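You operate a simulated robot arm through the tools that you are given. There is no shell and no other tool. Be economical: measure what you need, move in short steps, check, and stop when the job is done.

Carry out the task below with a simulated two-armed robot. There is one attempt and no reset: what you move stays moved.

Task
Take the black cassette marked "T-215" from the top of the film bench and put it on the top shelf of the blue-banded shelving unit, rack side. Then put the request card on the shelf under the small table. Then pull the new slides drawer open. Keep to this order. Set down upright: request card.

Only the result counts: the job must be done as asked and must still hold three seconds after the hand-in. Knocking over, shifting, dropping, spilling or breaking anything else fails it.

Robot
Two 7-joint arms with two-finger parallel grippers on one trunk, on a base that drives. Base frame: it is fixed to the floor where the robot stands at the start and does not move with it; the origin is under the middle of the robot, x ahead of it, y to its left, z up. Units: mm, rad, N and s.
The left shoulder is at the start at [62, 196, 1129], the right one opposite. With the tool pointing down near the work surface each hand reaches from about 200 to 700 mm from the robot's upright axis, wherever it stands, measured 20 degrees to its own side. Places, roughly: new slides drawer [600, -1000, 600]; request card [-750, -1500, 750]; shelf under the small table (23x38 cm) [-460, -1540, 300]; top shelf of the blue-banded shelving unit, rack s [600, 5100, 1300]. Payload 1.57 kg a hand.
Tool frame (each hand has its own): the origin (TCP) lies between the finger pads and is the grasp point; the fingertips stand 30 mm ahead of it; z points along the fingers, y is the line along which they close. Largest opening 110 mm; finger width 24, thickness 12; the body of the gripper, 48 by 112 mm, starts 78 mm behind the TCP.
Orientation is told as [roll, pitch, yaw] about the base's x, y, z axes, in that order, counted from this pose: with the fingers straight down and closing along the base's y, the tool's x points along the base's -x, its y along +y and its z along -z.

Tools
- The arms move only by the tool move_arm. It takes "left_deltas", "right_deltas" or both (then of equal length, played together; a hand with none holds still); each is a list of rows, each an object (a shift or turn left out is 0, a gripper value left out holds the last) with "dp": the shift along the tool's x, y, z in cm, a list of three; "dr": the turn, a rotation vector about the tool's x, y, z in rad, a list of three; "jaw": the gripper command, from -1 (shut) to 1 (fully open), values between in proportion. In form: [{"dp": [tx, ty, tz], "dr": [ax, ay, az], "jaw": jaw}, ...]. A call has 1 to 10 rows; each row shifts and turns the commanded pose from where the row before left it, along the tool's axes as they then stand. A row lasts 0.2 s, in which the tool goes at most 50 mm and 0.15 rad; a call with a longer step from one row to the next is refused whole, and so is a gripper value outside its range. Where a pose cannot be reached the arm comes as near as it can. A force on the tool above 40 N (or 10 N above the force at the start of the call, whichever is more), or a blocked arm, ends the call early, and 0.2 s more pass. The fingers move at their own pace (about 72 mm/s each) and stop on an object; they squeeze with about 27 N. The grip force told is the motor's: it shows also when the fingers shut on nothing. Time passes only in rows, and 0.2 s behind the last, so rows that do not move let the fingers close. The reply holds the time, the measured pose of the TCP, the force on the tool along the base axes, the opening and the grip force, in the units named above and with some noise, with the torque about the TCP (base axes, N m) and any sound that the robot's microphone picked up.
- Cameras (640 x 400 px; columns grow to the right, rows downward): "scene" is now at [75.4, -44.4, 1694.8]; the picture's right is [-0.70, -0.71, 0.00], its down [-0.64, 0.63, -0.43] and it looks along [0.30, -0.30, -0.90] (base axes); focal length 275 px, centre (320, 200). "left" rides on the left gripper at [70, -16, -141] in its tool frame; the picture's right is [0.23, 0.97, 0.00], its down [-0.86, 0.20, -0.48] and it looks along [-0.47, 0.11, 0.88] (tool axes); focal length 222 px, centre (320, 200). "right" rides on the right gripper at [70, 16, -141] in its tool frame; the picture's right is [-0.23, 0.97, 0.00], its down [-0.85, -0.20, -0.48] and it looks along [-0.47, -0.11, 0.88] (tool axes); focal length 222 px, centre (320, 200).
- snapshot(camera): a new picture of that camera. It takes no simulated time.
- slide_trunk(by): slides the trunk up (or, below 0, down) by that many mm; the arms and the scene camera ride with it, the base frame stays. It gives what a move gives, with no picture.
- base_move(legs): drives the robot by 1 to 6 legs, each [ahead, left, turn to the left] in mm, mm and rad, along the robot's own axes; the way and the turn of a leg run together, so that a leg with both is an arc; at most 1500 mm and 3.142 rad a leg. The arms and the cameras ride along, it lands a little off, and it stops where it bumps. It gives what a move gives.
- head_to(pan, tilt): turns the head with the scene camera to pan (to the left, within 1.501 rad either way) and tilt (down, from -0.506 to 1.204), counted from straight ahead of the robot. It gives what a move gives.
- measure_at(camera, pixels): for up to 12 pixels [column, row] of the newest picture of that camera ("zoom" is the newest enlarged one), the place [x, y, z] in the base frame of the surface seen there, good to about 2 mm. It takes no simulated time.
- enlarge(camera, box): a new picture of the part [left, top, right, bottom] of that camera's present view, enlarged. It takes no simulated time.
- job_done(): hands the job in; it is judged then, once.

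Go step by step. Measure first, check grasps and placings, and put right what went wrong. The budget is 110 turns and 92 pictures, counting those below and the enlarged ones. Unless the task says otherwise, let go and move clear before handing in.

The tools are called as name(argument=value, ...) on one line, values as JSON. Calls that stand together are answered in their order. move_arm: Moves the arms, as the interface text tells. Its arguments: {"type":"object","properties":{"left_deltas":{"type":"array","items":{"type":"object","properties":{"dp":{"type":"array","items":{"type":"number"}},"dr":{"type":"array","items":{"type":"number"}},"jaw":{"type":"number"}}}},"right_deltas":{"type":"array","items":{"type":"object","properties":{"dp":{"type":"array","items":{"type":"number"}},"dr":{"type":"array","items":{"type":"number"}},"jaw":{"type":"number"}}}}},"required":[]} The other tools are called the same way: slide_trunk (by) slides the trunk up or down; base_move (legs) drives the base; head_to (pan, tilt) turns the head that bears the scene camera; snapshot (camera) takes a picture; measure_at (camera, pixels) gives the place of the surface under pixels of a picture; enlarge (camera, box) takes an enlarged picture of a part of a camera's view; job_done () hands the job in.

At the start:

```text
clock: 0.0
left_position: [450.6, 18.4, 1095.3]
left_orientation: [0.002, -0.001, 0.001]
left_force: [-0.1, 0.8, -0.6]
left_wrist_torque: [-0.01, -0.04, 0.0]
left_opening: 109.8
left_finger_force: 0.0
right_position: [305.1, -385.7, 1045.8]
right_orientation: [0.001, 0.002, -0.001]
right_force: [0.5, 0.3, 0.8]
right_wrist_torque: [0.02, -0.03, 0.02]
right_opening: 110.2
right_finger_force: 0.1
trunk travel left (down, up): [-725.0, 265.0]
robot x, y, heading: [-1.7, -0.3, 0.001]
head pan, tilt: [-0.778, 1.126]
```

scene: 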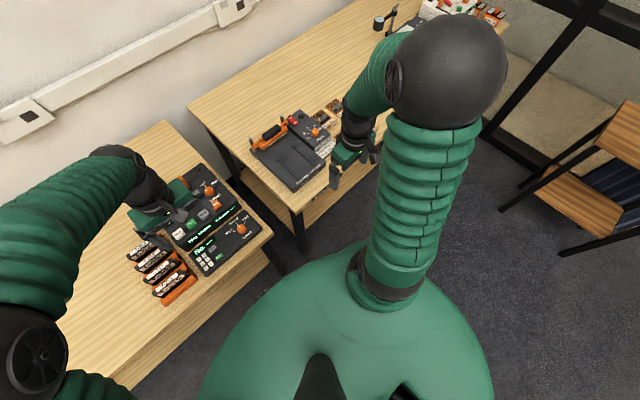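
right: 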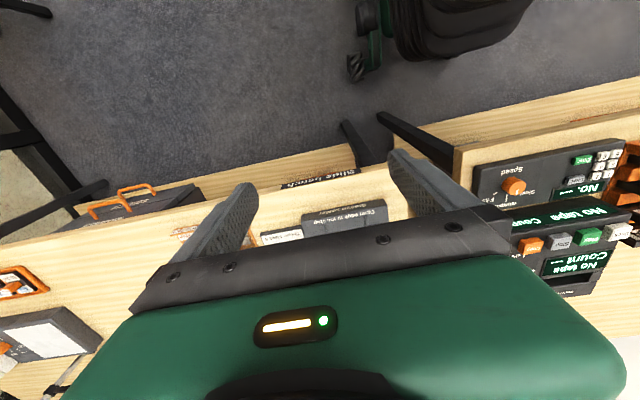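
left: 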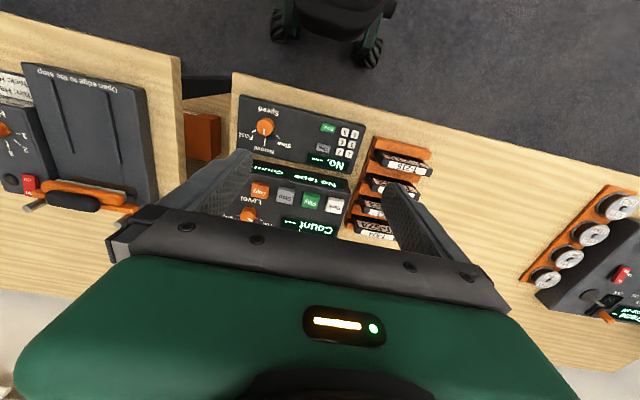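

The pictures show a bench ahead with cassettes in an orange rack near (160,270) in the scene view; I look ahead to learn the layout.

head_to(pan=0.3, tilt=0.8)

snapshot(camera="scene")

enlarge(camera="left", box=[220, 80, 460, 250])

```text
clock: 1.3
left_position: [449.2, 18.0, 1096.6]
left_orientation: [-0.001, 0.001, 0.0]
left_force: [0.7, 0.1, 0.8]
left_wrist_torque: [0.03, 0.02, -0.01]
left_opening: 110.4
left_finger_force: 0.0
right_position: [304.4, -385.1, 1046.1]
right_orientation: [0.0, 0.0, 0.001]
right_force: [0.5, -0.1, 0.4]
right_wrist_torque: [0.01, 0.02, 0.0]
right_opening: 110.2
right_finger_force: 0.0
trunk travel left (down, up): [-725.0, 265.0]
robot x, y, heading: [0.2, 3.5, 0.004]
head pan, tilt: [0.3, 0.799]
```

```text
88 pictures are left
```

scene: 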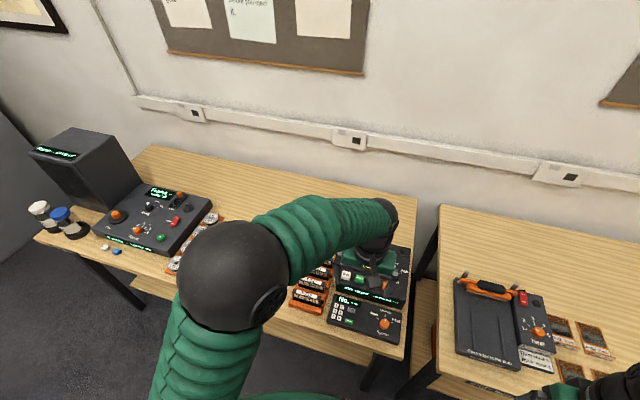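

```text
2.35 times, centred on (340, 165) of left
```

zoom: 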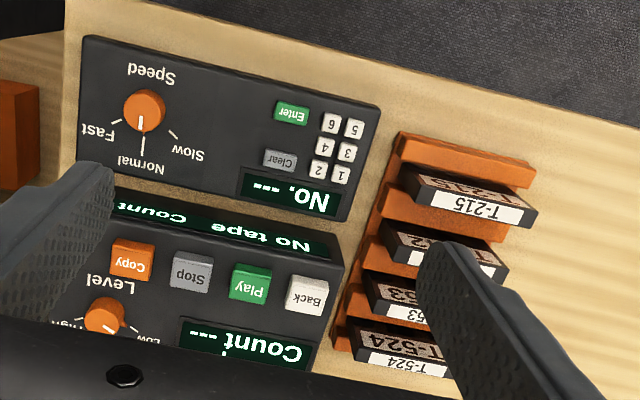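

The enlarged view shows T-215 in the front slot (zoom 470,200). I measure it and its rack.

measure_at(camera="zoom", pixels=[[408, 198], [532, 218], [420, 170], [530, 195], [470, 185], [470, 210], [400, 140], [530, 172], [385, 205], [395, 258], [560, 180], [450, 235]])

enlarge(camera="left", box=[340, 120, 450, 190])

enlarge(camera="scene", box=[270, 230, 430, 350])

```text
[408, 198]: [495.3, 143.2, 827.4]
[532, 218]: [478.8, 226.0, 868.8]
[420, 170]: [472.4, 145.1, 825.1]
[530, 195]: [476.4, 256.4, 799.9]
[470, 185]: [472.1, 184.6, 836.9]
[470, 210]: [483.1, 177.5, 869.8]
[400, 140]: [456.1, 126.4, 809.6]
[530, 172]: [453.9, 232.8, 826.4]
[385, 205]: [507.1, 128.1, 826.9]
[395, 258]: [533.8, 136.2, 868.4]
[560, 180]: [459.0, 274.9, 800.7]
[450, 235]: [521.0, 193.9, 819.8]
```

```text
5.71 times, centred on (395, 155) of left
```

zoom: 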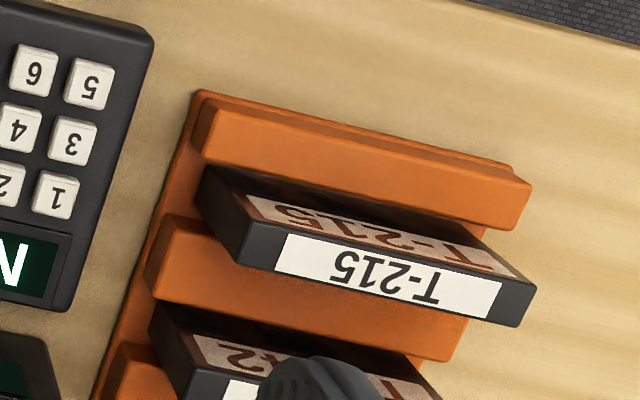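

```text
3.33 times, centred on (350, 290) of scene
```

zoom: 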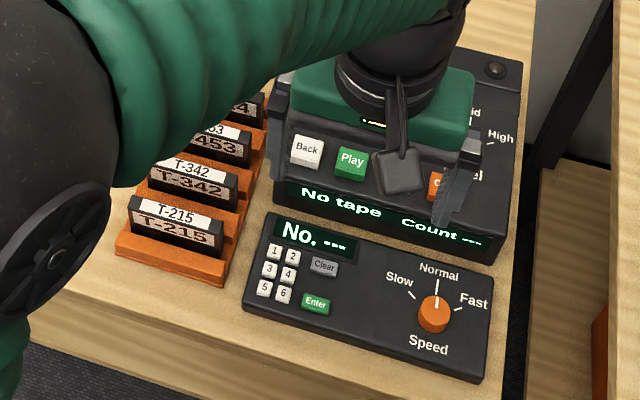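

T-215 stands tilted slightly in the front slot. I measure its edges in the scene zoom, and the neighbour's.

measure_at(camera="zoom", pixels=[[133, 203], [222, 240], [142, 198], [224, 226], [180, 211], [175, 235], [220, 255], [132, 230], [150, 168], [237, 200], [195, 190], [190, 265]])

head_to(pan=1.4, tilt=0.5)

snapshot(camera="scene")

head_to(pan=-1.4, tilt=0.5)

snapshot(camera="scene")

```text
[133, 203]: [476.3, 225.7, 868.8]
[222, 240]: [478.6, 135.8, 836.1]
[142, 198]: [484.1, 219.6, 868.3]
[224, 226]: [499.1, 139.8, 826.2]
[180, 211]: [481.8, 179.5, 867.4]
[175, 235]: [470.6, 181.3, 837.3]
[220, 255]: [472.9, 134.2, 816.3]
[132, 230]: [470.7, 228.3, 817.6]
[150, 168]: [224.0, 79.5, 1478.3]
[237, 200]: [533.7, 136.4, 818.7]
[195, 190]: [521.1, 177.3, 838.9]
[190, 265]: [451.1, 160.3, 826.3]
```

```text
clock: 2.6
left_position: [450.3, 19.0, 1097.2]
left_orientation: [0.0, 0.001, 0.0]
left_force: [-0.6, 0.1, -0.4]
left_wrist_torque: [0.03, -0.03, -0.03]
left_opening: 110.0
left_finger_force: 0.0
right_position: [304.5, -384.3, 1046.5]
right_orientation: [0.003, -0.001, 0.0]
right_force: [-0.2, 0.2, -1.1]
right_wrist_torque: [-0.01, 0.03, 0.02]
right_opening: 109.9
right_finger_force: 0.0
trunk travel left (down, up): [-725.0, 265.0]
robot x, y, heading: [2.0, -2.8, -0.001]
head pan, tilt: [1.4, 0.499]
```

```text
84 pictures are left
```

scene: 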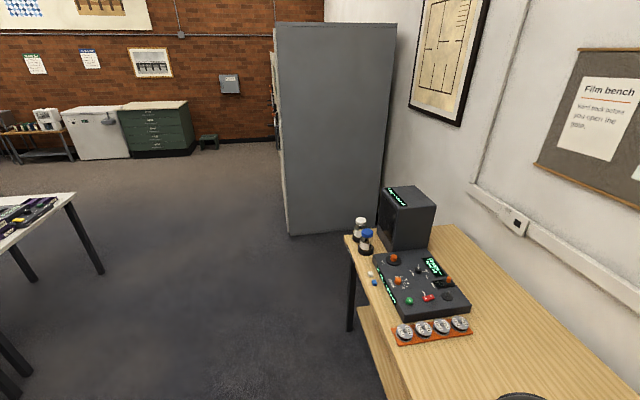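

```text
clock: 5.1
left_position: [449.9, 18.6, 1096.0]
left_orientation: [-0.001, 0.001, 0.001]
left_force: [0.0, -0.6, 0.4]
left_wrist_torque: [-0.03, -0.04, 0.01]
left_opening: 109.9
left_finger_force: 0.0
right_position: [304.5, -384.6, 1047.6]
right_orientation: [0.0, -0.001, -0.002]
right_force: [-0.1, -0.7, -0.4]
right_wrist_torque: [0.04, 0.01, 0.03]
right_opening: 110.0
right_finger_force: 0.0
trunk travel left (down, up): [-725.0, 265.0]
robot x, y, heading: [1.4, -1.8, -0.001]
head pan, tilt: [-1.4, 0.499]
```

```text
83 pictures are left
```

scene: 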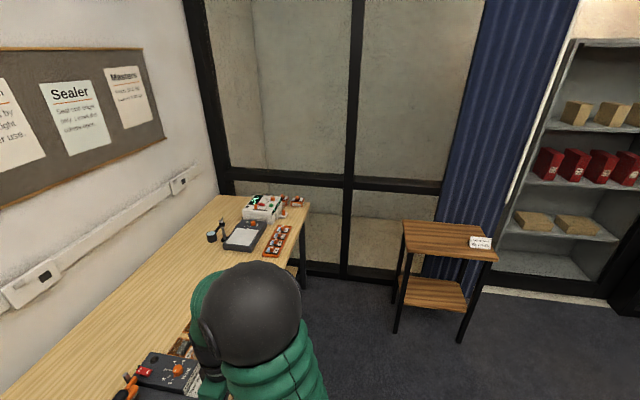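

The film-bench sign confirms the bench; the small table with the card is to the right at (480,240). I read the signs and look at the front signs.

enlarge(camera="scene", box=[0, 50, 170, 180])

enlarge(camera="scene", box=[380, 200, 520, 340])

measure_at(camera="zoom", pixels=[[400, 170], [455, 165], [410, 195], [470, 190], [435, 240], [465, 340], [200, 120], [150, 180], [400, 260], [200, 370], [350, 430], [200, 410]])

head_to(pan=0.2, tilt=0.1)

snapshot(camera="scene")

```text
3.08 times, centred on (85, 115) of scene
```

zoom: 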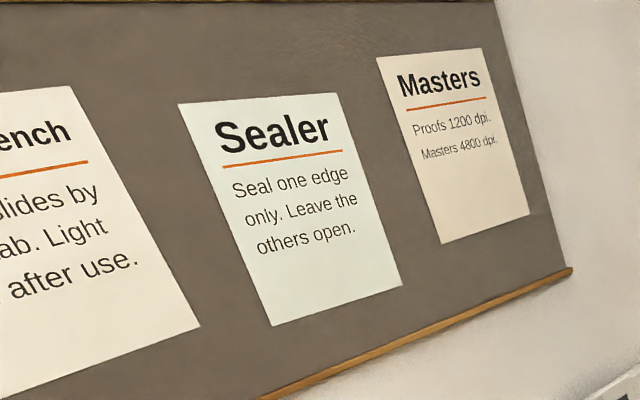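

```text
2.86 times, centred on (450, 270) of scene
```

zoom: 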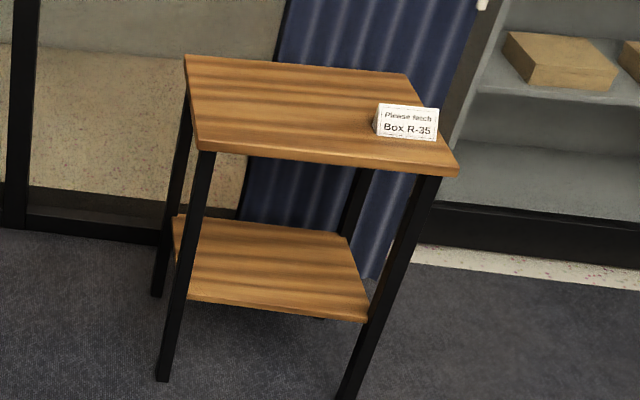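

```text
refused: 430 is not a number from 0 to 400
```

```text
clock: 6.8
left_position: [450.1, 17.6, 1096.2]
left_orientation: [0.001, 0.0, 0.0]
left_force: [-0.4, 0.5, 0.8]
left_wrist_torque: [0.05, 0.0, 0.02]
left_opening: 110.0
left_finger_force: 0.1
right_position: [304.2, -384.4, 1045.2]
right_orientation: [0.002, -0.002, -0.001]
right_force: [1.3, -0.4, -0.2]
right_wrist_torque: [0.0, -0.03, -0.02]
right_opening: 109.9
right_finger_force: 0.0
trunk travel left (down, up): [-725.0, 265.0]
robot x, y, heading: [-2.0, 0.2, -0.007]
head pan, tilt: [0.201, 0.099]
```

```text
80 pictures are left
```

scene: 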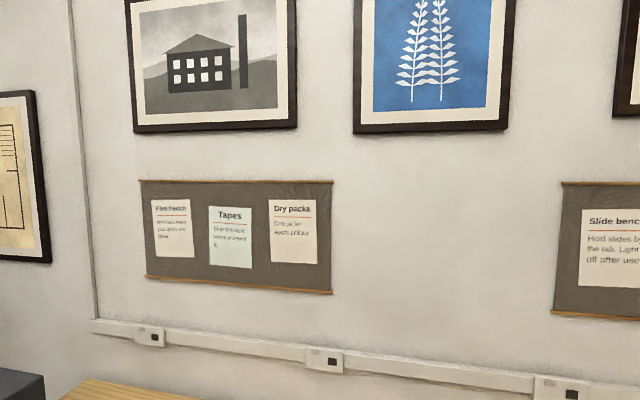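

The signs don't matter for this. I bring the left hand above T-215 (centre about x 482, y 181), closing along y, and check from close.

move_arm(left_deltas=[{"dp": [-0.7, 4, 0], "jaw": 1}, {"dp": [-0.7, 4, 0]}, {"dp": [-0.7, 4, 0]}, {"dp": [-0.6, 4.2, 2]}, {"dp": [-0.5, 0, 4]}, {"dp": [0, 0, 4]}, {"dp": [0, 0, 3]}, {}])

snapshot(camera="left")

```text
clock: 8.6
left_position: [483.0, 181.1, 965.2]
left_orientation: [0.001, 0.001, -0.001]
left_force: [-0.3, 0.6, 1.2]
left_wrist_torque: [0.01, 0.02, -0.02]
left_opening: 110.1
left_finger_force: 0.2
right_position: [303.9, -384.1, 1046.5]
right_orientation: [-0.001, 0.001, 0.001]
right_force: [0.8, 1.0, -0.9]
right_wrist_torque: [-0.04, -0.01, -0.01]
right_opening: 110.1
right_finger_force: 0.1
trunk travel left (down, up): [-725.0, 265.0]
robot x, y, heading: [0.5, 0.1, 0.001]
head pan, tilt: [0.201, 0.099]
```

```text
79 pictures are left
```

left: 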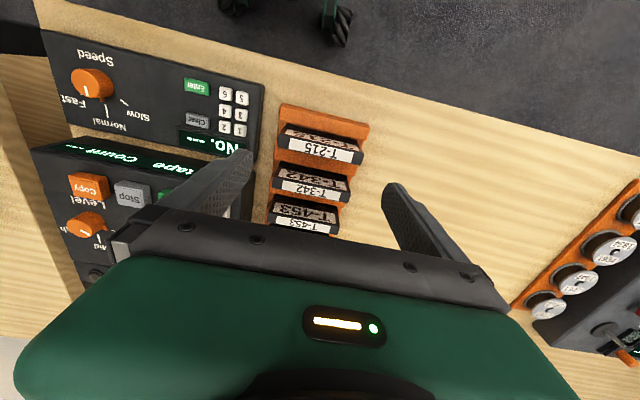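

T-215 is now in good view at (320,145); I measure its corners and the rack/console nearby.

enlarge(camera="left", box=[230, 90, 390, 190])

measure_at(camera="zoom", pixels=[[196, 200], [530, 260], [205, 225], [520, 285], [360, 245], [360, 265], [360, 210], [190, 60], [555, 120], [550, 185], [90, 260], [30, 200]])

```text
4.00 times, centred on (310, 140) of left
```

zoom: 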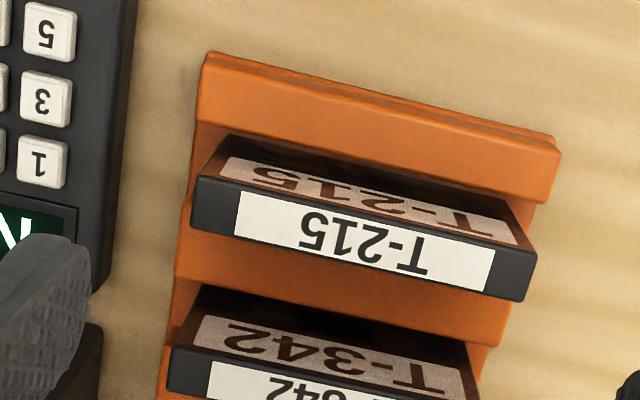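

```text
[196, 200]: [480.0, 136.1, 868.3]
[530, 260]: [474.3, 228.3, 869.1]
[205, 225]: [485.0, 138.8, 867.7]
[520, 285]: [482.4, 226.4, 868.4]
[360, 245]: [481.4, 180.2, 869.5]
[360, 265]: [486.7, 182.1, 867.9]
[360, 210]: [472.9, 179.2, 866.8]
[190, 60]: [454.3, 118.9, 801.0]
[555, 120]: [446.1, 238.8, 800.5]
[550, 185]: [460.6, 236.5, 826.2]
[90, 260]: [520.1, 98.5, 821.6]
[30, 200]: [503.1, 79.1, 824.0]
```

Top is x 473–488, y 136–228, z 868; clear of the console. I descend to z 860 and close.

move_arm(left_deltas=[{"dp": [0.3, 0.1, 4], "dr": [0, 0, -0.04]}, {"dp": [0, 0, 4]}, {"dp": [0, 0, 2.6]}, {}, {"jaw": 0.4}, {}, {"jaw": -1}, {}, {}])

snapshot(camera="left")

```text
clock: 10.6
left_position: [480.2, 182.9, 860.9]
left_orientation: [0.0, 0.0, 0.04]
left_force: [-0.6, -0.3, -0.7]
left_wrist_torque: [0.0, 0.01, 0.03]
left_opening: 94.3
left_finger_force: 26.8
right_position: [304.5, -384.5, 1047.4]
right_orientation: [0.0, 0.0, 0.0]
right_force: [1.2, -0.3, -0.7]
right_wrist_torque: [0.02, -0.01, 0.02]
right_opening: 109.6
right_finger_force: 0.1
trunk travel left (down, up): [-725.0, 265.0]
robot x, y, heading: [-1.1, 1.3, -0.002]
head pan, tilt: [0.201, 0.099]
```

```text
77 pictures are left
```

left: 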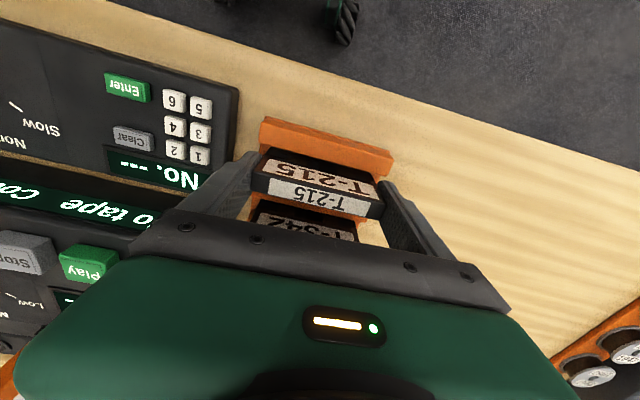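

Gripped at 94 mm opening with 27 N. I lift straight up slowly.

move_arm(left_deltas=[{"dp": [0, 0, -1.5]}, {"dp": [0, 0, -2.5]}, {"dp": [0, 0, -3.5]}, {"dp": [0, 0, -4.5]}, {"dp": [0, 0, -4.5]}, {"dp": [0, 0, -4.5]}, {"dp": [2, 0, -4]}, {}])

snapshot(camera="left")

head_to(pan=1.5, tilt=0.3)

snapshot(camera="scene")

```text
clock: 12.4
left_position: [460.3, 180.4, 1111.3]
left_orientation: [0.0, 0.002, 0.04]
left_force: [-0.5, 0.3, 0.1]
left_wrist_torque: [-0.01, 0.04, 0.0]
left_opening: 94.4
left_finger_force: 26.9
right_position: [303.6, -384.7, 1046.4]
right_orientation: [-0.001, 0.001, -0.001]
right_force: [0.0, 0.9, 0.4]
right_wrist_torque: [-0.01, 0.0, 0.02]
right_opening: 110.1
right_finger_force: 0.0
trunk travel left (down, up): [-725.0, 265.0]
robot x, y, heading: [-1.5, 1.3, -0.001]
head pan, tilt: [0.201, 0.099]
```

```text
76 pictures are left
```

left: 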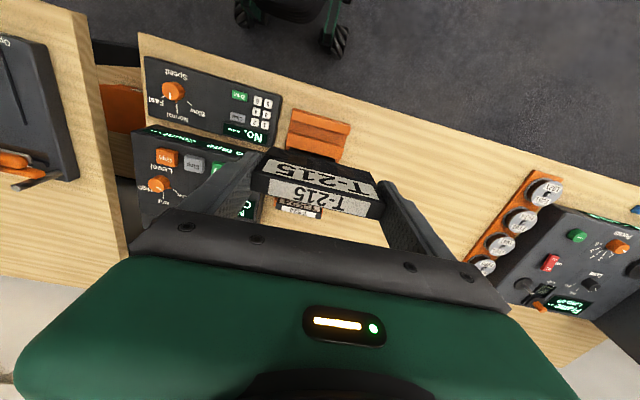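

```text
clock: 13.9
left_position: [460.7, 180.3, 1110.9]
left_orientation: [0.0, 0.001, 0.038]
left_force: [0.2, -1.2, 0.4]
left_wrist_torque: [0.03, -0.02, 0.01]
left_opening: 94.6
left_finger_force: 26.9
right_position: [304.7, -384.6, 1046.0]
right_orientation: [0.001, 0.0, 0.0]
right_force: [0.2, -0.4, -0.1]
right_wrist_torque: [-0.03, 0.02, 0.02]
right_opening: 110.0
right_finger_force: 0.0
trunk travel left (down, up): [-725.0, 265.0]
robot x, y, heading: [-1.2, -3.2, 0.005]
head pan, tilt: [1.499, 0.3]
```

```text
75 pictures are left
```

scene: 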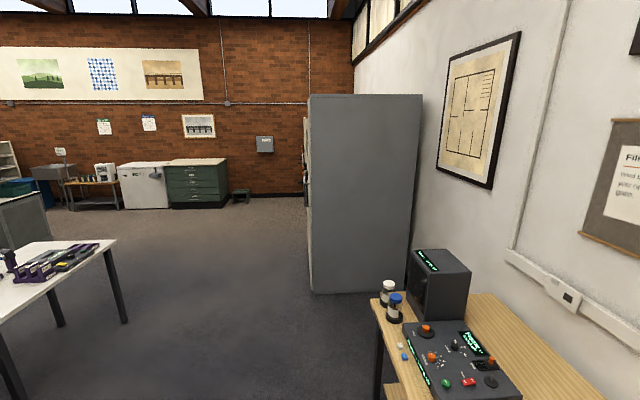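

Cassette held. The grey unit at (360,190) is the end of a shelving row; I measure its extents and the table for a path.

measure_at(camera="scene", pixels=[[312, 285], [410, 270], [312, 110], [303, 185], [115, 245], [40, 320], [125, 320], [228, 205], [250, 195], [375, 305], [60, 325], [30, 215]])

```text
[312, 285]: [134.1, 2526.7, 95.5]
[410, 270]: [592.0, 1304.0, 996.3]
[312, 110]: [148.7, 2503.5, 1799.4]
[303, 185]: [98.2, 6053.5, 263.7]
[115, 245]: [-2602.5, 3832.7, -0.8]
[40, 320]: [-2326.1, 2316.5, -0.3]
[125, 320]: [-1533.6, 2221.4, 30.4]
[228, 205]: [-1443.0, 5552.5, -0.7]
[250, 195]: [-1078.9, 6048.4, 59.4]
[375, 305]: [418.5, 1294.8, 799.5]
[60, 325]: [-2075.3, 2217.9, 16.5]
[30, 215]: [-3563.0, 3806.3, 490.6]
```

The row of shelving runs from y 2500 with its front at x≈135, tables at x<-1500. I back off and drive sideways in the corridor.

base_move(legs=[[-750, 0, 0], [0, 1500, 0], [0, 1500, 0], [0, 900, 0]])

head_to(pan=0.6, tilt=0.2)

snapshot(camera="scene")

```text
clock: 36.3
left_position: [-149.1, 4071.8, 1112.0]
left_orientation: [0.006, 0.003, 0.01]
left_force: [0.1, -0.8, -1.0]
left_wrist_torque: [0.01, -0.04, 0.01]
left_opening: 94.1
left_finger_force: 27.1
right_position: [-321.0, 3510.9, 1045.0]
right_orientation: [0.005, -0.001, -0.028]
right_force: [-0.5, -0.3, 0.4]
right_wrist_torque: [0.03, -0.02, 0.02]
right_opening: 109.5
right_finger_force: 0.2
trunk travel left (down, up): [-725.0, 265.0]
robot x, y, heading: [-612.2, 3907.2, -0.026]
head pan, tilt: [1.499, 0.3]
```

```text
clock: 37.5
left_position: [-149.4, 4074.8, 1111.5]
left_orientation: [0.0, -0.001, 0.01]
left_force: [0.1, 0.5, -0.6]
left_wrist_torque: [0.0, 0.02, 0.03]
left_opening: 94.1
left_finger_force: 26.3
right_position: [-322.8, 3514.3, 1047.0]
right_orientation: [-0.001, 0.0, -0.03]
right_force: [0.1, -0.1, 0.5]
right_wrist_torque: [0.02, 0.01, 0.02]
right_opening: 109.9
right_finger_force: 0.1
trunk travel left (down, up): [-725.0, 265.0]
robot x, y, heading: [-613.4, 3910.9, -0.027]
head pan, tilt: [0.6, 0.201]
```

```text
74 pictures are left
```

scene: 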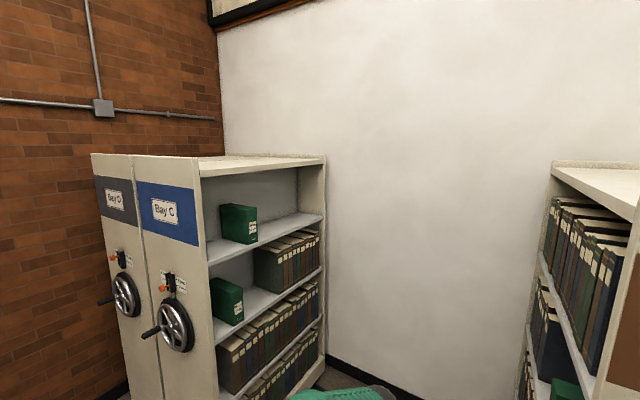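

The blue-banded unit is "Bay C", its shelves facing -y into the aisle. I measure shelves and the aisle.

measure_at(camera="scene", pixels=[[200, 230], [210, 262], [320, 217], [265, 230], [215, 200], [322, 160], [200, 165], [250, 242], [240, 210], [575, 165], [550, 172], [160, 330]])

enlarge(camera="scene", box=[90, 140, 340, 300])

head_to(pan=0.3, tilt=0.7)

snapshot(camera="scene")

```text
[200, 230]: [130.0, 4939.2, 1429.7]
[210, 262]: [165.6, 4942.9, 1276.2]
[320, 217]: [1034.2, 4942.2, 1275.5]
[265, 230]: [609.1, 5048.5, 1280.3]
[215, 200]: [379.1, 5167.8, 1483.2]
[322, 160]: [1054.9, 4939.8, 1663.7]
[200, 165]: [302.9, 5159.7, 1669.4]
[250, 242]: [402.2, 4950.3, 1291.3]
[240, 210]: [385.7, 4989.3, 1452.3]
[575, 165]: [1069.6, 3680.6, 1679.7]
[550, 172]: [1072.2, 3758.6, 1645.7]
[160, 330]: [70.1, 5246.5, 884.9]
```

```text
2.50 times, centred on (215, 220) of scene
```

zoom: 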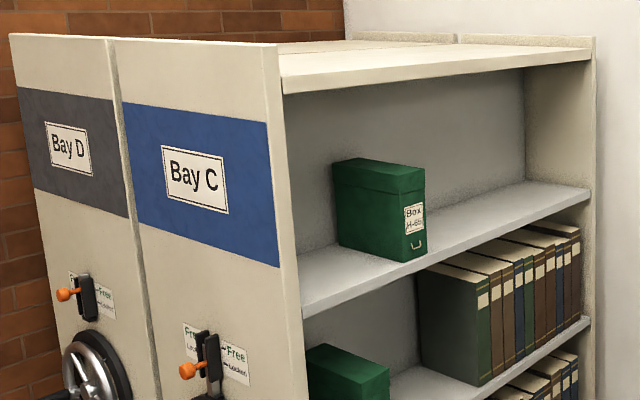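

```text
clock: 38.5
left_position: [-150.5, 4073.7, 1112.2]
left_orientation: [0.001, -0.001, 0.011]
left_force: [-0.1, 0.7, -0.4]
left_wrist_torque: [-0.01, -0.02, 0.0]
left_opening: 94.2
left_finger_force: 26.5
right_position: [-322.1, 3515.7, 1046.9]
right_orientation: [0.0, -0.001, -0.029]
right_force: [0.2, 0.0, 0.9]
right_wrist_torque: [0.0, -0.03, 0.01]
right_opening: 110.2
right_finger_force: 0.0
trunk travel left (down, up): [-725.0, 265.0]
robot x, y, heading: [-615.0, 3907.2, -0.026]
head pan, tilt: [0.3, 0.7]
```

```text
72 pictures are left
```

scene: 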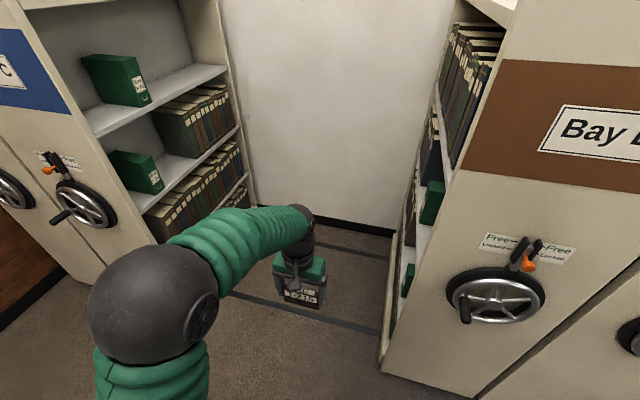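

The top shelf's surface is about z 1280, front edge y 4940, free to the right of the green box. I raise the trunk and pitch the left hand forward here in the open.

slide_trunk(by=200)

move_arm(left_deltas=[{"dr": [0, -0.147, 0]}, {"dr": [0, -0.147, 0]}, {"dr": [0, -0.147, 0]}, {"dr": [0, -0.147, 0]}, {"dr": [0, -0.147, 0]}, {"dr": [0, -0.147, 0]}, {"dr": [0, -0.147, 0]}, {"dr": [0, -0.147, 0]}, {"dr": [0, -0.147, 0]}, {"dr": [0, -0.147, 0]}])

snapshot(camera="scene")

```text
clock: 40.6
left_position: [-150.3, 4073.7, 1312.1]
left_orientation: [0.0, 0.0, 0.011]
left_force: [-0.9, -1.2, -0.7]
left_wrist_torque: [0.01, 0.01, 0.01]
left_opening: 94.3
left_finger_force: 26.9
right_position: [-321.7, 3512.8, 1247.2]
right_orientation: [0.0, 0.0, -0.029]
right_force: [0.3, 0.0, 0.3]
right_wrist_torque: [-0.04, 0.0, 0.01]
right_opening: 110.2
right_finger_force: 0.0
trunk travel left (down, up): [-925.0, 65.0]
robot x, y, heading: [-614.5, 3904.4, -0.029]
head pan, tilt: [0.3, 0.7]
```

```text
clock: 42.8
left_position: [-85.4, 4076.6, 1316.8]
left_orientation: [0.109, -1.094, -0.051]
left_force: [1.0, -0.1, -0.1]
left_wrist_torque: [-0.02, 0.04, 0.01]
left_opening: 94.3
left_finger_force: 27.0
left hand out of reach, approached as far as the arm can: row 5, 6, 7, 8, 9, 10
right_position: [-319.4, 3513.2, 1245.7]
right_orientation: [0.0, 0.002, -0.028]
right_force: [1.3, -0.5, 0.2]
right_wrist_torque: [0.01, -0.01, 0.02]
right_opening: 110.1
right_finger_force: 0.1
trunk travel left (down, up): [-925.0, 65.0]
robot x, y, heading: [-615.6, 3908.9, -0.034]
head pan, tilt: [0.3, 0.7]
```

```text
71 pictures are left
```

scene: 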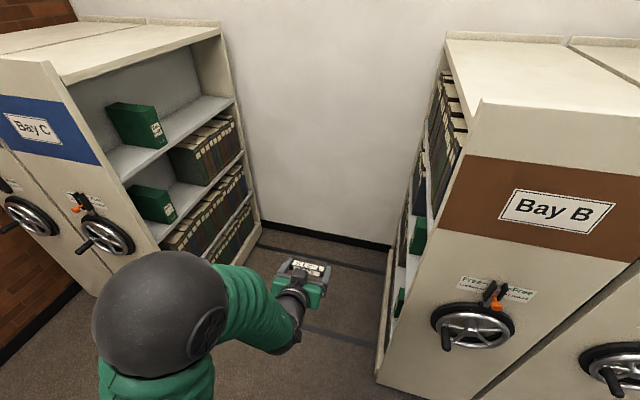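

The hand needs more extension to reach the pitch. I push forward along the tool.

move_arm(left_deltas=[{"dp": [0, 0, 4]}, {"dp": [0, 0, 4]}, {"dp": [0, 0, 4]}, {"dp": [0, 0, 4]}, {}])

```text
clock: 44.0
left_position: [55.5, 4090.2, 1245.9]
left_orientation: [0.106, -1.096, -0.048]
left_force: [0.1, 0.1, -0.7]
left_wrist_torque: [-0.02, -0.01, -0.03]
left_opening: 94.2
left_finger_force: 27.3
right_position: [-322.2, 3514.1, 1246.7]
right_orientation: [0.001, -0.001, -0.03]
right_force: [-0.3, 0.1, 0.3]
right_wrist_torque: [0.01, 0.01, 0.0]
right_opening: 110.0
right_finger_force: 0.1
trunk travel left (down, up): [-925.0, 65.0]
robot x, y, heading: [-615.8, 3908.3, -0.032]
head pan, tilt: [0.3, 0.7]
```

Commands clamp at the reached pose; now there's extension, so I finish the pitch while raising.

move_arm(left_deltas=[{"dp": [-2, 0, 0], "dr": [0, -0.1, 0]}, {"dp": [-2, 0, 0], "dr": [0, -0.1, 0]}, {"dp": [-2, 0, 0], "dr": [0, -0.1, 0]}, {"dp": [-2, 0, 0], "dr": [0, -0.08, 0]}, {}])

```text
clock: 45.2
left_position: [69.3, 4097.3, 1292.9]
left_orientation: [0.145, -1.215, -0.097]
left_force: [-0.5, 0.2, -0.6]
left_wrist_torque: [0.01, -0.04, 0.01]
left_opening: 94.6
left_finger_force: 26.7
left hand out of reach, approached as far as the arm can: row 1, 2, 3, 4
right_position: [-320.7, 3513.9, 1246.2]
right_orientation: [-0.001, 0.001, -0.029]
right_force: [0.0, -0.3, 0.1]
right_wrist_torque: [0.03, -0.01, 0.0]
right_opening: 110.1
right_finger_force: 0.0
trunk travel left (down, up): [-925.0, 65.0]
robot x, y, heading: [-612.3, 3904.4, -0.032]
head pan, tilt: [0.3, 0.7]
```

Wrist limit at about 20° below horizontal; raising the hand relative to the shoulder should help. I lower the trunk and lift the hand.

slide_trunk(by=-170)

move_arm(left_deltas=[{"dp": [-3.3, 0, -1.5]}, {"dp": [-3.3, 0, -1.5]}, {"dp": [-3.3, 0, -1.5]}, {"dp": [-3.3, 0, -1.5]}, {"dp": [-3, 0, -1.5], "dr": [0, -0.06, 0]}, {"dp": [-3, 0, -1], "dr": [0, -0.06, 0]}, {"dr": [0, -0.06, 0]}, {"dr": [0, -0.06, 0]}, {}])

snapshot(camera="scene")

```text
clock: 47.2
left_position: [69.5, 4098.5, 1123.5]
left_orientation: [0.143, -1.215, -0.096]
left_force: [-0.2, -0.5, 0.0]
left_wrist_torque: [0.0, -0.02, 0.0]
left_opening: 94.6
left_finger_force: 27.0
right_position: [-321.6, 3515.2, 1077.5]
right_orientation: [0.0, 0.0, -0.03]
right_force: [-1.5, -0.9, 1.1]
right_wrist_torque: [0.03, 0.02, -0.03]
right_opening: 109.7
right_finger_force: 0.1
trunk travel left (down, up): [-755.0, 235.0]
robot x, y, heading: [-611.7, 3906.4, -0.027]
head pan, tilt: [0.3, 0.7]
```

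```text
clock: 49.2
left_position: [54.2, 4085.1, 1333.6]
left_orientation: [0.423, -1.449, -0.381]
left_force: [-1.0, -0.8, -0.6]
left_wrist_torque: [0.01, 0.0, 0.0]
left_opening: 94.3
left_finger_force: 27.1
right_position: [-322.0, 3515.8, 1077.0]
right_orientation: [0.0, -0.003, -0.027]
right_force: [0.5, -0.4, 0.3]
right_wrist_torque: [0.0, 0.03, -0.02]
right_opening: 110.1
right_finger_force: 0.1
trunk travel left (down, up): [-755.0, 235.0]
robot x, y, heading: [-613.0, 3907.2, -0.028]
head pan, tilt: [0.3, 0.7]
```

```text
70 pictures are left
```

scene: 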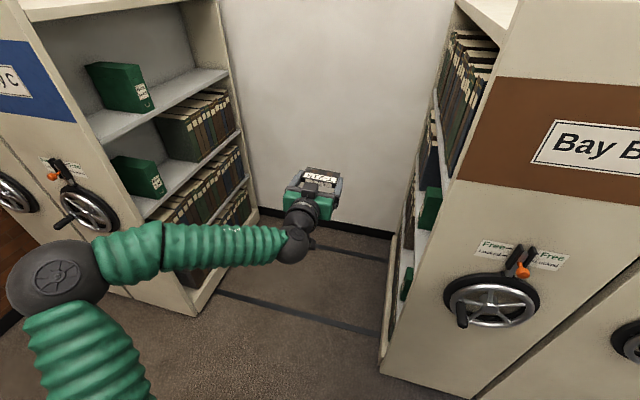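

The hand is at pitch -1.45, near level. I measure the green box's right side, the free shelf space and the right arm's lateral extent.

measure_at(camera="scene", pixels=[[136, 90], [152, 98], [120, 120], [170, 95], [220, 70], [90, 60], [215, 75], [180, 20]])

head_to(pan=-0.9, tilt=0.9)

snapshot(camera="scene")

```text
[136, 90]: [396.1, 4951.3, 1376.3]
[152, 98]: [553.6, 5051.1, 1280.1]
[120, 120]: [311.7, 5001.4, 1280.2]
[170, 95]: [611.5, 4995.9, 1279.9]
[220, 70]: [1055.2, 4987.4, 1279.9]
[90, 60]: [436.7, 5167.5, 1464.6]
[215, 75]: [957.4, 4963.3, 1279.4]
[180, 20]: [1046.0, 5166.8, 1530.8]
```

```text
clock: 50.6
left_position: [55.3, 4084.4, 1333.7]
left_orientation: [0.42, -1.448, -0.38]
left_force: [-0.1, 0.8, -0.7]
left_wrist_torque: [0.01, 0.05, -0.02]
left_opening: 94.6
left_finger_force: 27.0
right_position: [-321.0, 3514.0, 1077.0]
right_orientation: [0.0, -0.001, -0.03]
right_force: [-0.5, 0.7, -0.2]
right_wrist_torque: [0.0, 0.02, -0.02]
right_opening: 110.1
right_finger_force: 0.1
trunk travel left (down, up): [-755.0, 235.0]
robot x, y, heading: [-609.6, 3909.1, -0.031]
head pan, tilt: [-0.901, 0.901]
```

```text
69 pictures are left
```

scene: 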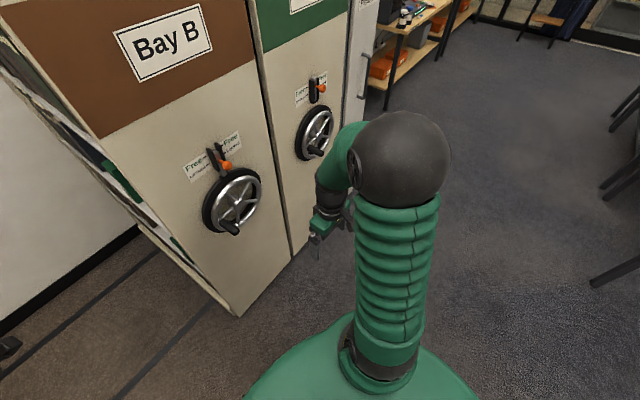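

measure_at(camera="scene", pixels=[[400, 130], [440, 180], [355, 180], [400, 205]])

```text
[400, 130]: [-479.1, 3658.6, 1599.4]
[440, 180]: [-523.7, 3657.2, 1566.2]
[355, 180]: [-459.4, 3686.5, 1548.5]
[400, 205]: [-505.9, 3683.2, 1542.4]
```

The right elbow is only 250 mm out; the right hand sticks out furthest. I tuck both hands inward.

move_arm(left_deltas=[{"dp": [0, -3, 0], "dr": [0, 0, -0.05]}, {"dp": [0, -3, 0]}, {"dp": [0, -3, 0]}, {"dp": [0, -3, 0]}, {}], right_deltas=[{"dp": [0, 4, 0]}, {"dp": [0, 4, 0]}, {"dp": [0, 4, 0]}, {"dp": [0, 3, 0]}, {}])

base_move(legs=[[0, 0, 1.6]])

```text
clock: 51.8
left_position: [61.0, 3965.8, 1332.0]
left_orientation: [0.009, -1.458, 0.037]
left_force: [0.5, 0.1, -0.4]
left_wrist_torque: [0.01, 0.03, -0.01]
left_opening: 94.4
left_finger_force: 27.0
right_position: [-317.0, 3665.6, 1076.6]
right_orientation: [0.0, 0.0, -0.029]
right_force: [-0.4, 0.9, 0.1]
right_wrist_torque: [-0.01, -0.01, 0.0]
right_opening: 110.0
right_finger_force: 0.0
trunk travel left (down, up): [-755.0, 235.0]
robot x, y, heading: [-615.2, 3908.5, -0.031]
head pan, tilt: [-0.901, 0.901]
```

```text
clock: 56.0
left_position: [-694.3, 4581.0, 1330.1]
left_orientation: [0.006, -1.458, 1.639]
left_force: [0.7, 0.2, 0.0]
left_wrist_torque: [-0.01, 0.0, -0.02]
left_opening: 94.1
left_finger_force: 27.2
right_position: [-380.8, 4210.4, 1076.1]
right_orientation: [0.001, -0.001, 1.57]
right_force: [-0.2, -1.2, 0.1]
right_wrist_torque: [0.01, 0.01, 0.01]
right_opening: 109.8
right_finger_force: 0.0
trunk travel left (down, up): [-755.0, 235.0]
robot x, y, heading: [-612.1, 3903.1, 1.57]
head pan, tilt: [-0.901, 0.901]
```

Facing +y now. I go ahead a little, then sideways into the aisle in two parts.

base_move(legs=[[220, 0, 0], [0, -800, 0]])

head_to(pan=-0.3, tilt=0.7)

snapshot(camera="scene")

```text
clock: 61.6
left_position: [108.0, 4793.0, 1331.2]
left_orientation: [-0.015, -1.458, 1.653]
left_force: [-0.3, 0.3, 0.1]
left_wrist_torque: [-0.01, 0.0, 0.0]
left_opening: 94.1
left_finger_force: 26.9
right_position: [419.2, 4421.5, 1078.3]
right_orientation: [-0.002, -0.002, 1.564]
right_force: [-0.5, 0.1, 0.2]
right_wrist_torque: [0.05, -0.01, 0.02]
right_opening: 110.1
right_finger_force: 0.0
trunk travel left (down, up): [-755.0, 235.0]
robot x, y, heading: [183.4, 4122.2, 1.56]
head pan, tilt: [-0.901, 0.901]
```

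```text
clock: 62.6
left_position: [109.6, 4793.9, 1331.6]
left_orientation: [0.002, -1.461, 1.637]
left_force: [-0.2, 0.6, -0.9]
left_wrist_torque: [-0.06, -0.01, 0.01]
left_opening: 94.2
left_finger_force: 26.6
right_position: [419.1, 4421.7, 1076.2]
right_orientation: [0.001, -0.002, 1.564]
right_force: [-0.8, 0.4, 0.4]
right_wrist_torque: [0.01, 0.0, -0.03]
right_opening: 109.7
right_finger_force: 0.1
trunk travel left (down, up): [-755.0, 235.0]
robot x, y, heading: [185.4, 4121.8, 1.563]
head pan, tilt: [-0.3, 0.7]
```

```text
68 pictures are left
```

scene: 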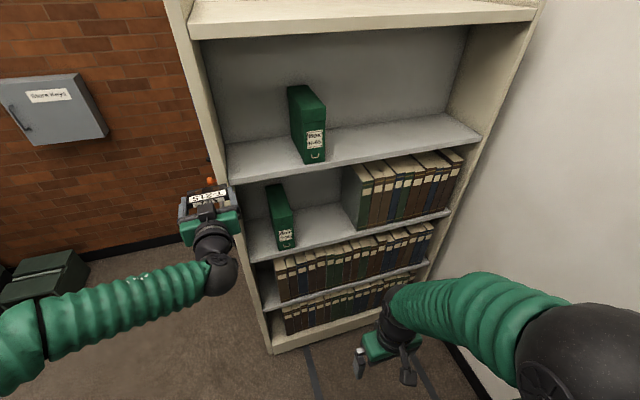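

Clear. Box H-65 sits left; I measure it and drive 450 further in.

measure_at(camera="scene", pixels=[[326, 155], [304, 160], [324, 110], [400, 150], [420, 140], [360, 158]])

base_move(legs=[[0, -450, 0]])

snapshot(camera="scene")

```text
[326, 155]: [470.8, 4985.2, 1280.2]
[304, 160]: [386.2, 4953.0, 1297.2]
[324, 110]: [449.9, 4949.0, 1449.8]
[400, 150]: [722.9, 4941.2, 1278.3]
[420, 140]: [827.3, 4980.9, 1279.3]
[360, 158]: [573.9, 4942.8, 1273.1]
```

```text
clock: 65.3
left_position: [551.3, 4789.6, 1331.8]
left_orientation: [-0.037, -1.459, 1.681]
left_force: [-0.5, 0.2, -0.4]
left_wrist_torque: [-0.03, 0.02, -0.02]
left_opening: 94.1
left_finger_force: 27.0
right_position: [865.0, 4419.1, 1077.5]
right_orientation: [-0.006, 0.0, 1.569]
right_force: [-0.1, 0.6, 1.3]
right_wrist_torque: [-0.01, 0.05, -0.01]
right_opening: 109.6
right_finger_force: 0.0
trunk travel left (down, up): [-755.0, 235.0]
robot x, y, heading: [634.1, 4123.0, 1.565]
head pan, tilt: [-0.3, 0.7]
```

```text
67 pictures are left
```

scene: 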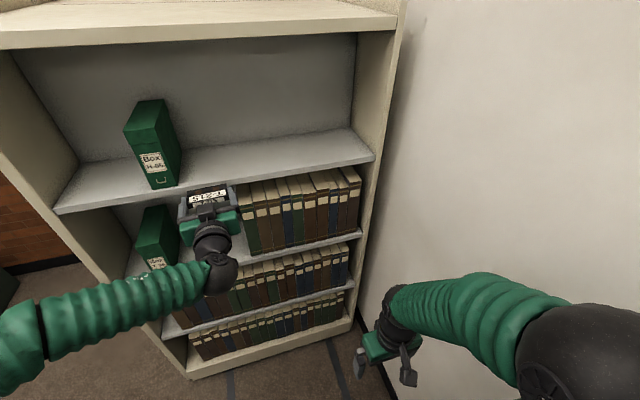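

Hand at z 1332 clears the shelf at 1280. I shift the hand 30 mm right and drive ahead 205.

move_arm(left_deltas=[{"dp": [0, -3, 0]}, {}])

base_move(legs=[[208, 0, 0]])

snapshot(camera="left")

snapshot(camera="scene")

```text
clock: 65.9
left_position: [592.3, 4791.3, 1331.4]
left_orientation: [0.034, -1.46, 1.607]
left_force: [-0.1, 0.0, 0.3]
left_wrist_torque: [-0.05, -0.02, 0.04]
left_opening: 94.4
left_finger_force: 27.4
right_position: [872.5, 4419.3, 1076.0]
right_orientation: [0.004, -0.003, 1.566]
right_force: [1.2, 0.4, -0.8]
right_wrist_torque: [-0.03, -0.01, -0.01]
right_opening: 110.0
right_finger_force: 0.0
trunk travel left (down, up): [-755.0, 235.0]
robot x, y, heading: [636.4, 4120.1, 1.568]
head pan, tilt: [-0.3, 0.7]
```

```text
clock: 67.6
left_position: [589.9, 4994.5, 1335.2]
left_orientation: [0.022, -1.465, 1.622]
left_force: [0.0, 0.7, 0.5]
left_wrist_torque: [0.01, 0.02, 0.02]
left_opening: 94.2
left_finger_force: 26.6
right_position: [872.4, 4624.8, 1077.5]
right_orientation: [0.001, -0.006, 1.57]
right_force: [0.3, 0.1, 0.0]
right_wrist_torque: [0.03, -0.01, -0.02]
right_opening: 110.0
right_finger_force: 0.1
trunk travel left (down, up): [-755.0, 235.0]
robot x, y, heading: [638.3, 4328.2, 1.567]
head pan, tilt: [-0.3, 0.7]
```

```text
66 pictures are left
```

left: 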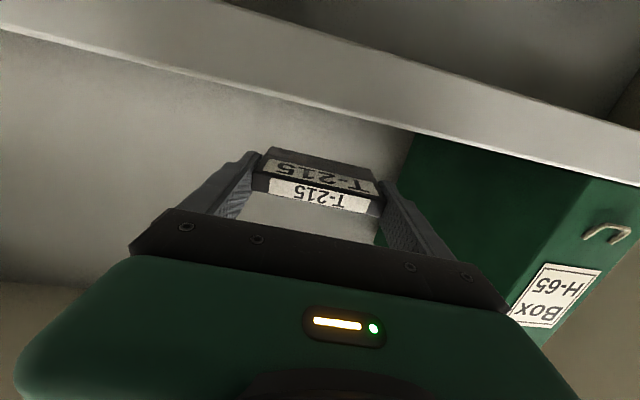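

```text
65 pictures are left
```

scene: 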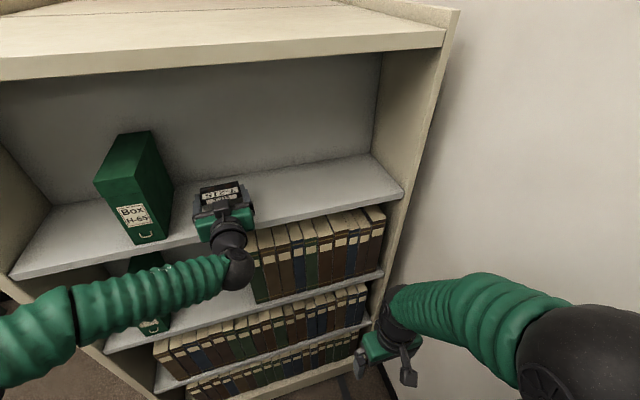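

Cassette is over the shelf. I measure its lower face to know the remaining drop.

measure_at(camera="left", pixels=[[275, 160], [365, 175], [320, 172], [290, 152], [370, 168], [318, 193], [300, 90]])

```text
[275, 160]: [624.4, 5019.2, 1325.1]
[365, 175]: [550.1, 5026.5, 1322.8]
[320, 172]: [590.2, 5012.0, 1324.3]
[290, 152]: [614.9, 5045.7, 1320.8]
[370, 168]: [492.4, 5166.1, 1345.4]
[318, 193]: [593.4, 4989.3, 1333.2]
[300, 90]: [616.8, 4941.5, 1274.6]
```

Lower face is about z 1320–1326, so ~40 mm to go. I lower in small steps until contact.

move_arm(left_deltas=[{"dp": [1.5, 0, 0.5]}, {"dp": [1.2, 0, 0]}, {"dp": [0.6, 0, 0]}, {"dp": [0.3, 0, 0]}, {}])

snapshot(camera="left")

```text
clock: 68.8
left_position: [587.6, 4999.6, 1298.1]
left_orientation: [0.0, -1.461, 1.642]
left_force: [-0.3, -1.2, 0.1]
left_wrist_torque: [-0.01, 0.01, 0.0]
left_opening: 94.2
left_finger_force: 27.0
right_position: [870.4, 4625.9, 1077.3]
right_orientation: [0.0, -0.006, 1.57]
right_force: [-0.2, -0.6, -0.6]
right_wrist_torque: [0.02, 0.0, 0.01]
right_opening: 109.9
right_finger_force: 0.0
trunk travel left (down, up): [-755.0, 235.0]
robot x, y, heading: [634.5, 4325.3, 1.57]
head pan, tilt: [-0.3, 0.7]
```

```text
64 pictures are left
```

left: 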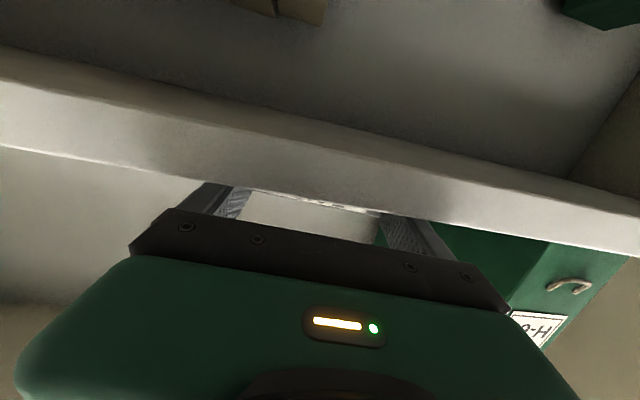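

About 3 mm remains. I ease down to contact.

move_arm(left_deltas=[{"dp": [0.15, 0, 0]}, {"dp": [0.15, 0, 0]}, {"dp": [0.1, 0, 0]}, {}])

```text
clock: 69.8
left_position: [587.1, 4998.8, 1294.6]
left_orientation: [0.002, -1.468, 1.644]
left_force: [-0.1, 7.7, 17.4]
left_wrist_torque: [0.58, -0.18, -0.02]
left_opening: 94.3
left_finger_force: 27.0
right_position: [869.9, 4626.0, 1077.1]
right_orientation: [0.0, -0.005, 1.568]
right_force: [-0.8, 0.0, 0.4]
right_wrist_torque: [-0.01, 0.02, 0.0]
right_opening: 110.1
right_finger_force: 0.0
trunk travel left (down, up): [-755.0, 235.0]
robot x, y, heading: [638.1, 4330.6, 1.565]
head pan, tilt: [-0.3, 0.7]
```

Contact at 17 N. I relieve 1 mm, open, let it settle, and back straight out.

move_arm(left_deltas=[{"dp": [-0.15, 0, 0]}, {"jaw": 0.8}, {"jaw": 1}, {}, {"dp": [-0.5, 0, 0]}, {"dp": [0, 0, -2]}, {"dp": [0, 0, -4]}, {"dp": [-1, 0, -4]}, {}])

snapshot(camera="scene")

```text
clock: 71.8
left_position: [594.4, 4906.4, 1318.5]
left_orientation: [0.006, -1.459, 1.635]
left_force: [-0.8, 1.0, 0.2]
left_wrist_torque: [-0.01, -0.02, 0.03]
left_opening: 109.6
left_finger_force: 0.0
right_position: [870.2, 4627.4, 1076.4]
right_orientation: [-0.001, -0.001, 1.57]
right_force: [-0.3, 0.9, -1.0]
right_wrist_torque: [-0.01, 0.04, -0.01]
right_opening: 110.1
right_finger_force: 0.0
trunk travel left (down, up): [-755.0, 235.0]
robot x, y, heading: [631.6, 4330.7, 1.57]
head pan, tilt: [-0.3, 0.7]
```

```text
63 pictures are left
```

scene: 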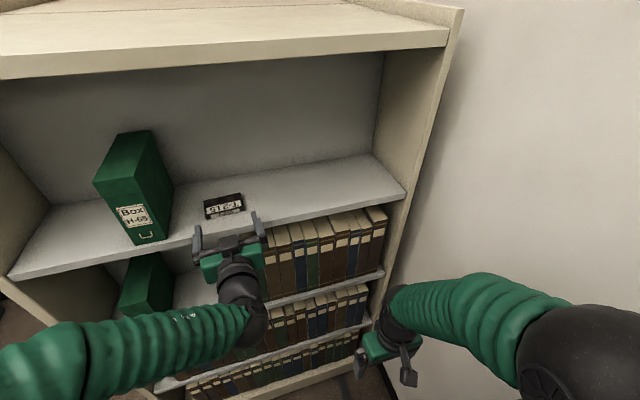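

T-215 lies flat on the top shelf at (222,205). I back out of the aisle, turn round, and drive towards the small table.

base_move(legs=[[-205, 0, 0], [0, 1250, 0]])

base_move(legs=[[0, 0, 1.57], [0, 0, 1.57]])

```text
clock: 79.3
left_position: [-646.6, 4703.3, 1319.3]
left_orientation: [0.025, -1.463, 1.615]
left_force: [0.7, -0.8, 0.2]
left_wrist_torque: [-0.01, -0.01, 0.04]
left_opening: 110.2
left_finger_force: 0.0
right_position: [-371.6, 4424.9, 1077.7]
right_orientation: [0.004, -0.003, 1.566]
right_force: [-0.5, 0.2, 0.1]
right_wrist_torque: [-0.02, 0.04, -0.03]
right_opening: 109.9
right_finger_force: 0.0
trunk travel left (down, up): [-755.0, 235.0]
robot x, y, heading: [-607.1, 4128.2, 1.564]
head pan, tilt: [-0.3, 0.7]
```

```text
clock: 87.3
left_position: [-571.6, 3549.8, 1320.7]
left_orientation: [0.007, -1.462, -1.511]
left_force: [0.1, 0.1, 0.0]
left_wrist_torque: [0.0, 0.01, 0.04]
left_opening: 110.2
left_finger_force: 0.0
right_position: [-845.7, 3830.0, 1077.5]
right_orientation: [-0.001, -0.006, -1.577]
right_force: [0.1, 0.0, -0.7]
right_wrist_torque: [-0.02, 0.0, -0.01]
right_opening: 110.0
right_finger_force: 0.1
trunk travel left (down, up): [-755.0, 235.0]
robot x, y, heading: [-610.1, 4130.6, -1.577]
head pan, tilt: [-0.3, 0.7]
```

Now facing -y. I drive to about y 0 and look.

base_move(legs=[[1400, 0, 0], [1400, 0, 0], [1250, 0, 0]])

head_to(pan=0.0, tilt=0.45)

snapshot(camera="scene")

```text
clock: 106.9
left_position: [-601.5, -536.2, 1320.9]
left_orientation: [0.006, -1.465, -1.514]
left_force: [-0.8, 0.1, 1.4]
left_wrist_torque: [0.02, 0.0, -0.03]
left_opening: 109.9
left_finger_force: 0.0
right_position: [-874.0, -256.3, 1077.5]
right_orientation: [0.001, -0.005, -1.583]
right_force: [0.5, 0.1, -0.7]
right_wrist_torque: [0.0, 0.0, 0.04]
right_opening: 110.0
right_finger_force: 0.0
trunk travel left (down, up): [-755.0, 235.0]
robot x, y, heading: [-634.6, 42.4, -1.584]
head pan, tilt: [-0.3, 0.7]
```

```text
clock: 107.7
left_position: [-601.0, -537.6, 1320.0]
left_orientation: [0.008, -1.463, -1.516]
left_force: [-0.9, 0.1, 0.4]
left_wrist_torque: [0.02, -0.01, -0.01]
left_opening: 110.2
left_finger_force: 0.0
right_position: [-874.8, -255.4, 1077.6]
right_orientation: [0.002, -0.006, -1.584]
right_force: [0.4, -0.1, -0.1]
right_wrist_torque: [-0.02, 0.0, 0.0]
right_opening: 110.2
right_finger_force: 0.1
trunk travel left (down, up): [-755.0, 235.0]
robot x, y, heading: [-638.6, 35.4, -1.583]
head pan, tilt: [0.0, 0.45]
```

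```text
62 pictures are left
```

scene: 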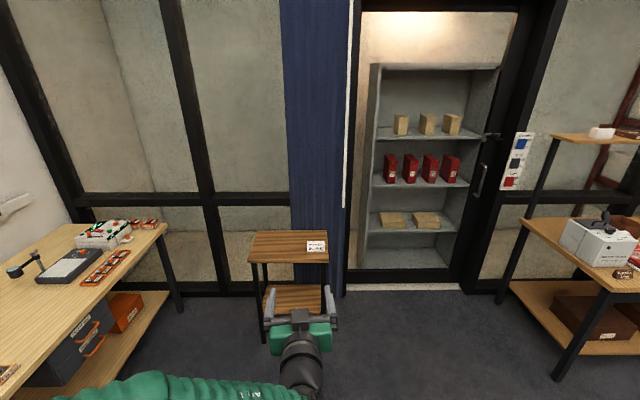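

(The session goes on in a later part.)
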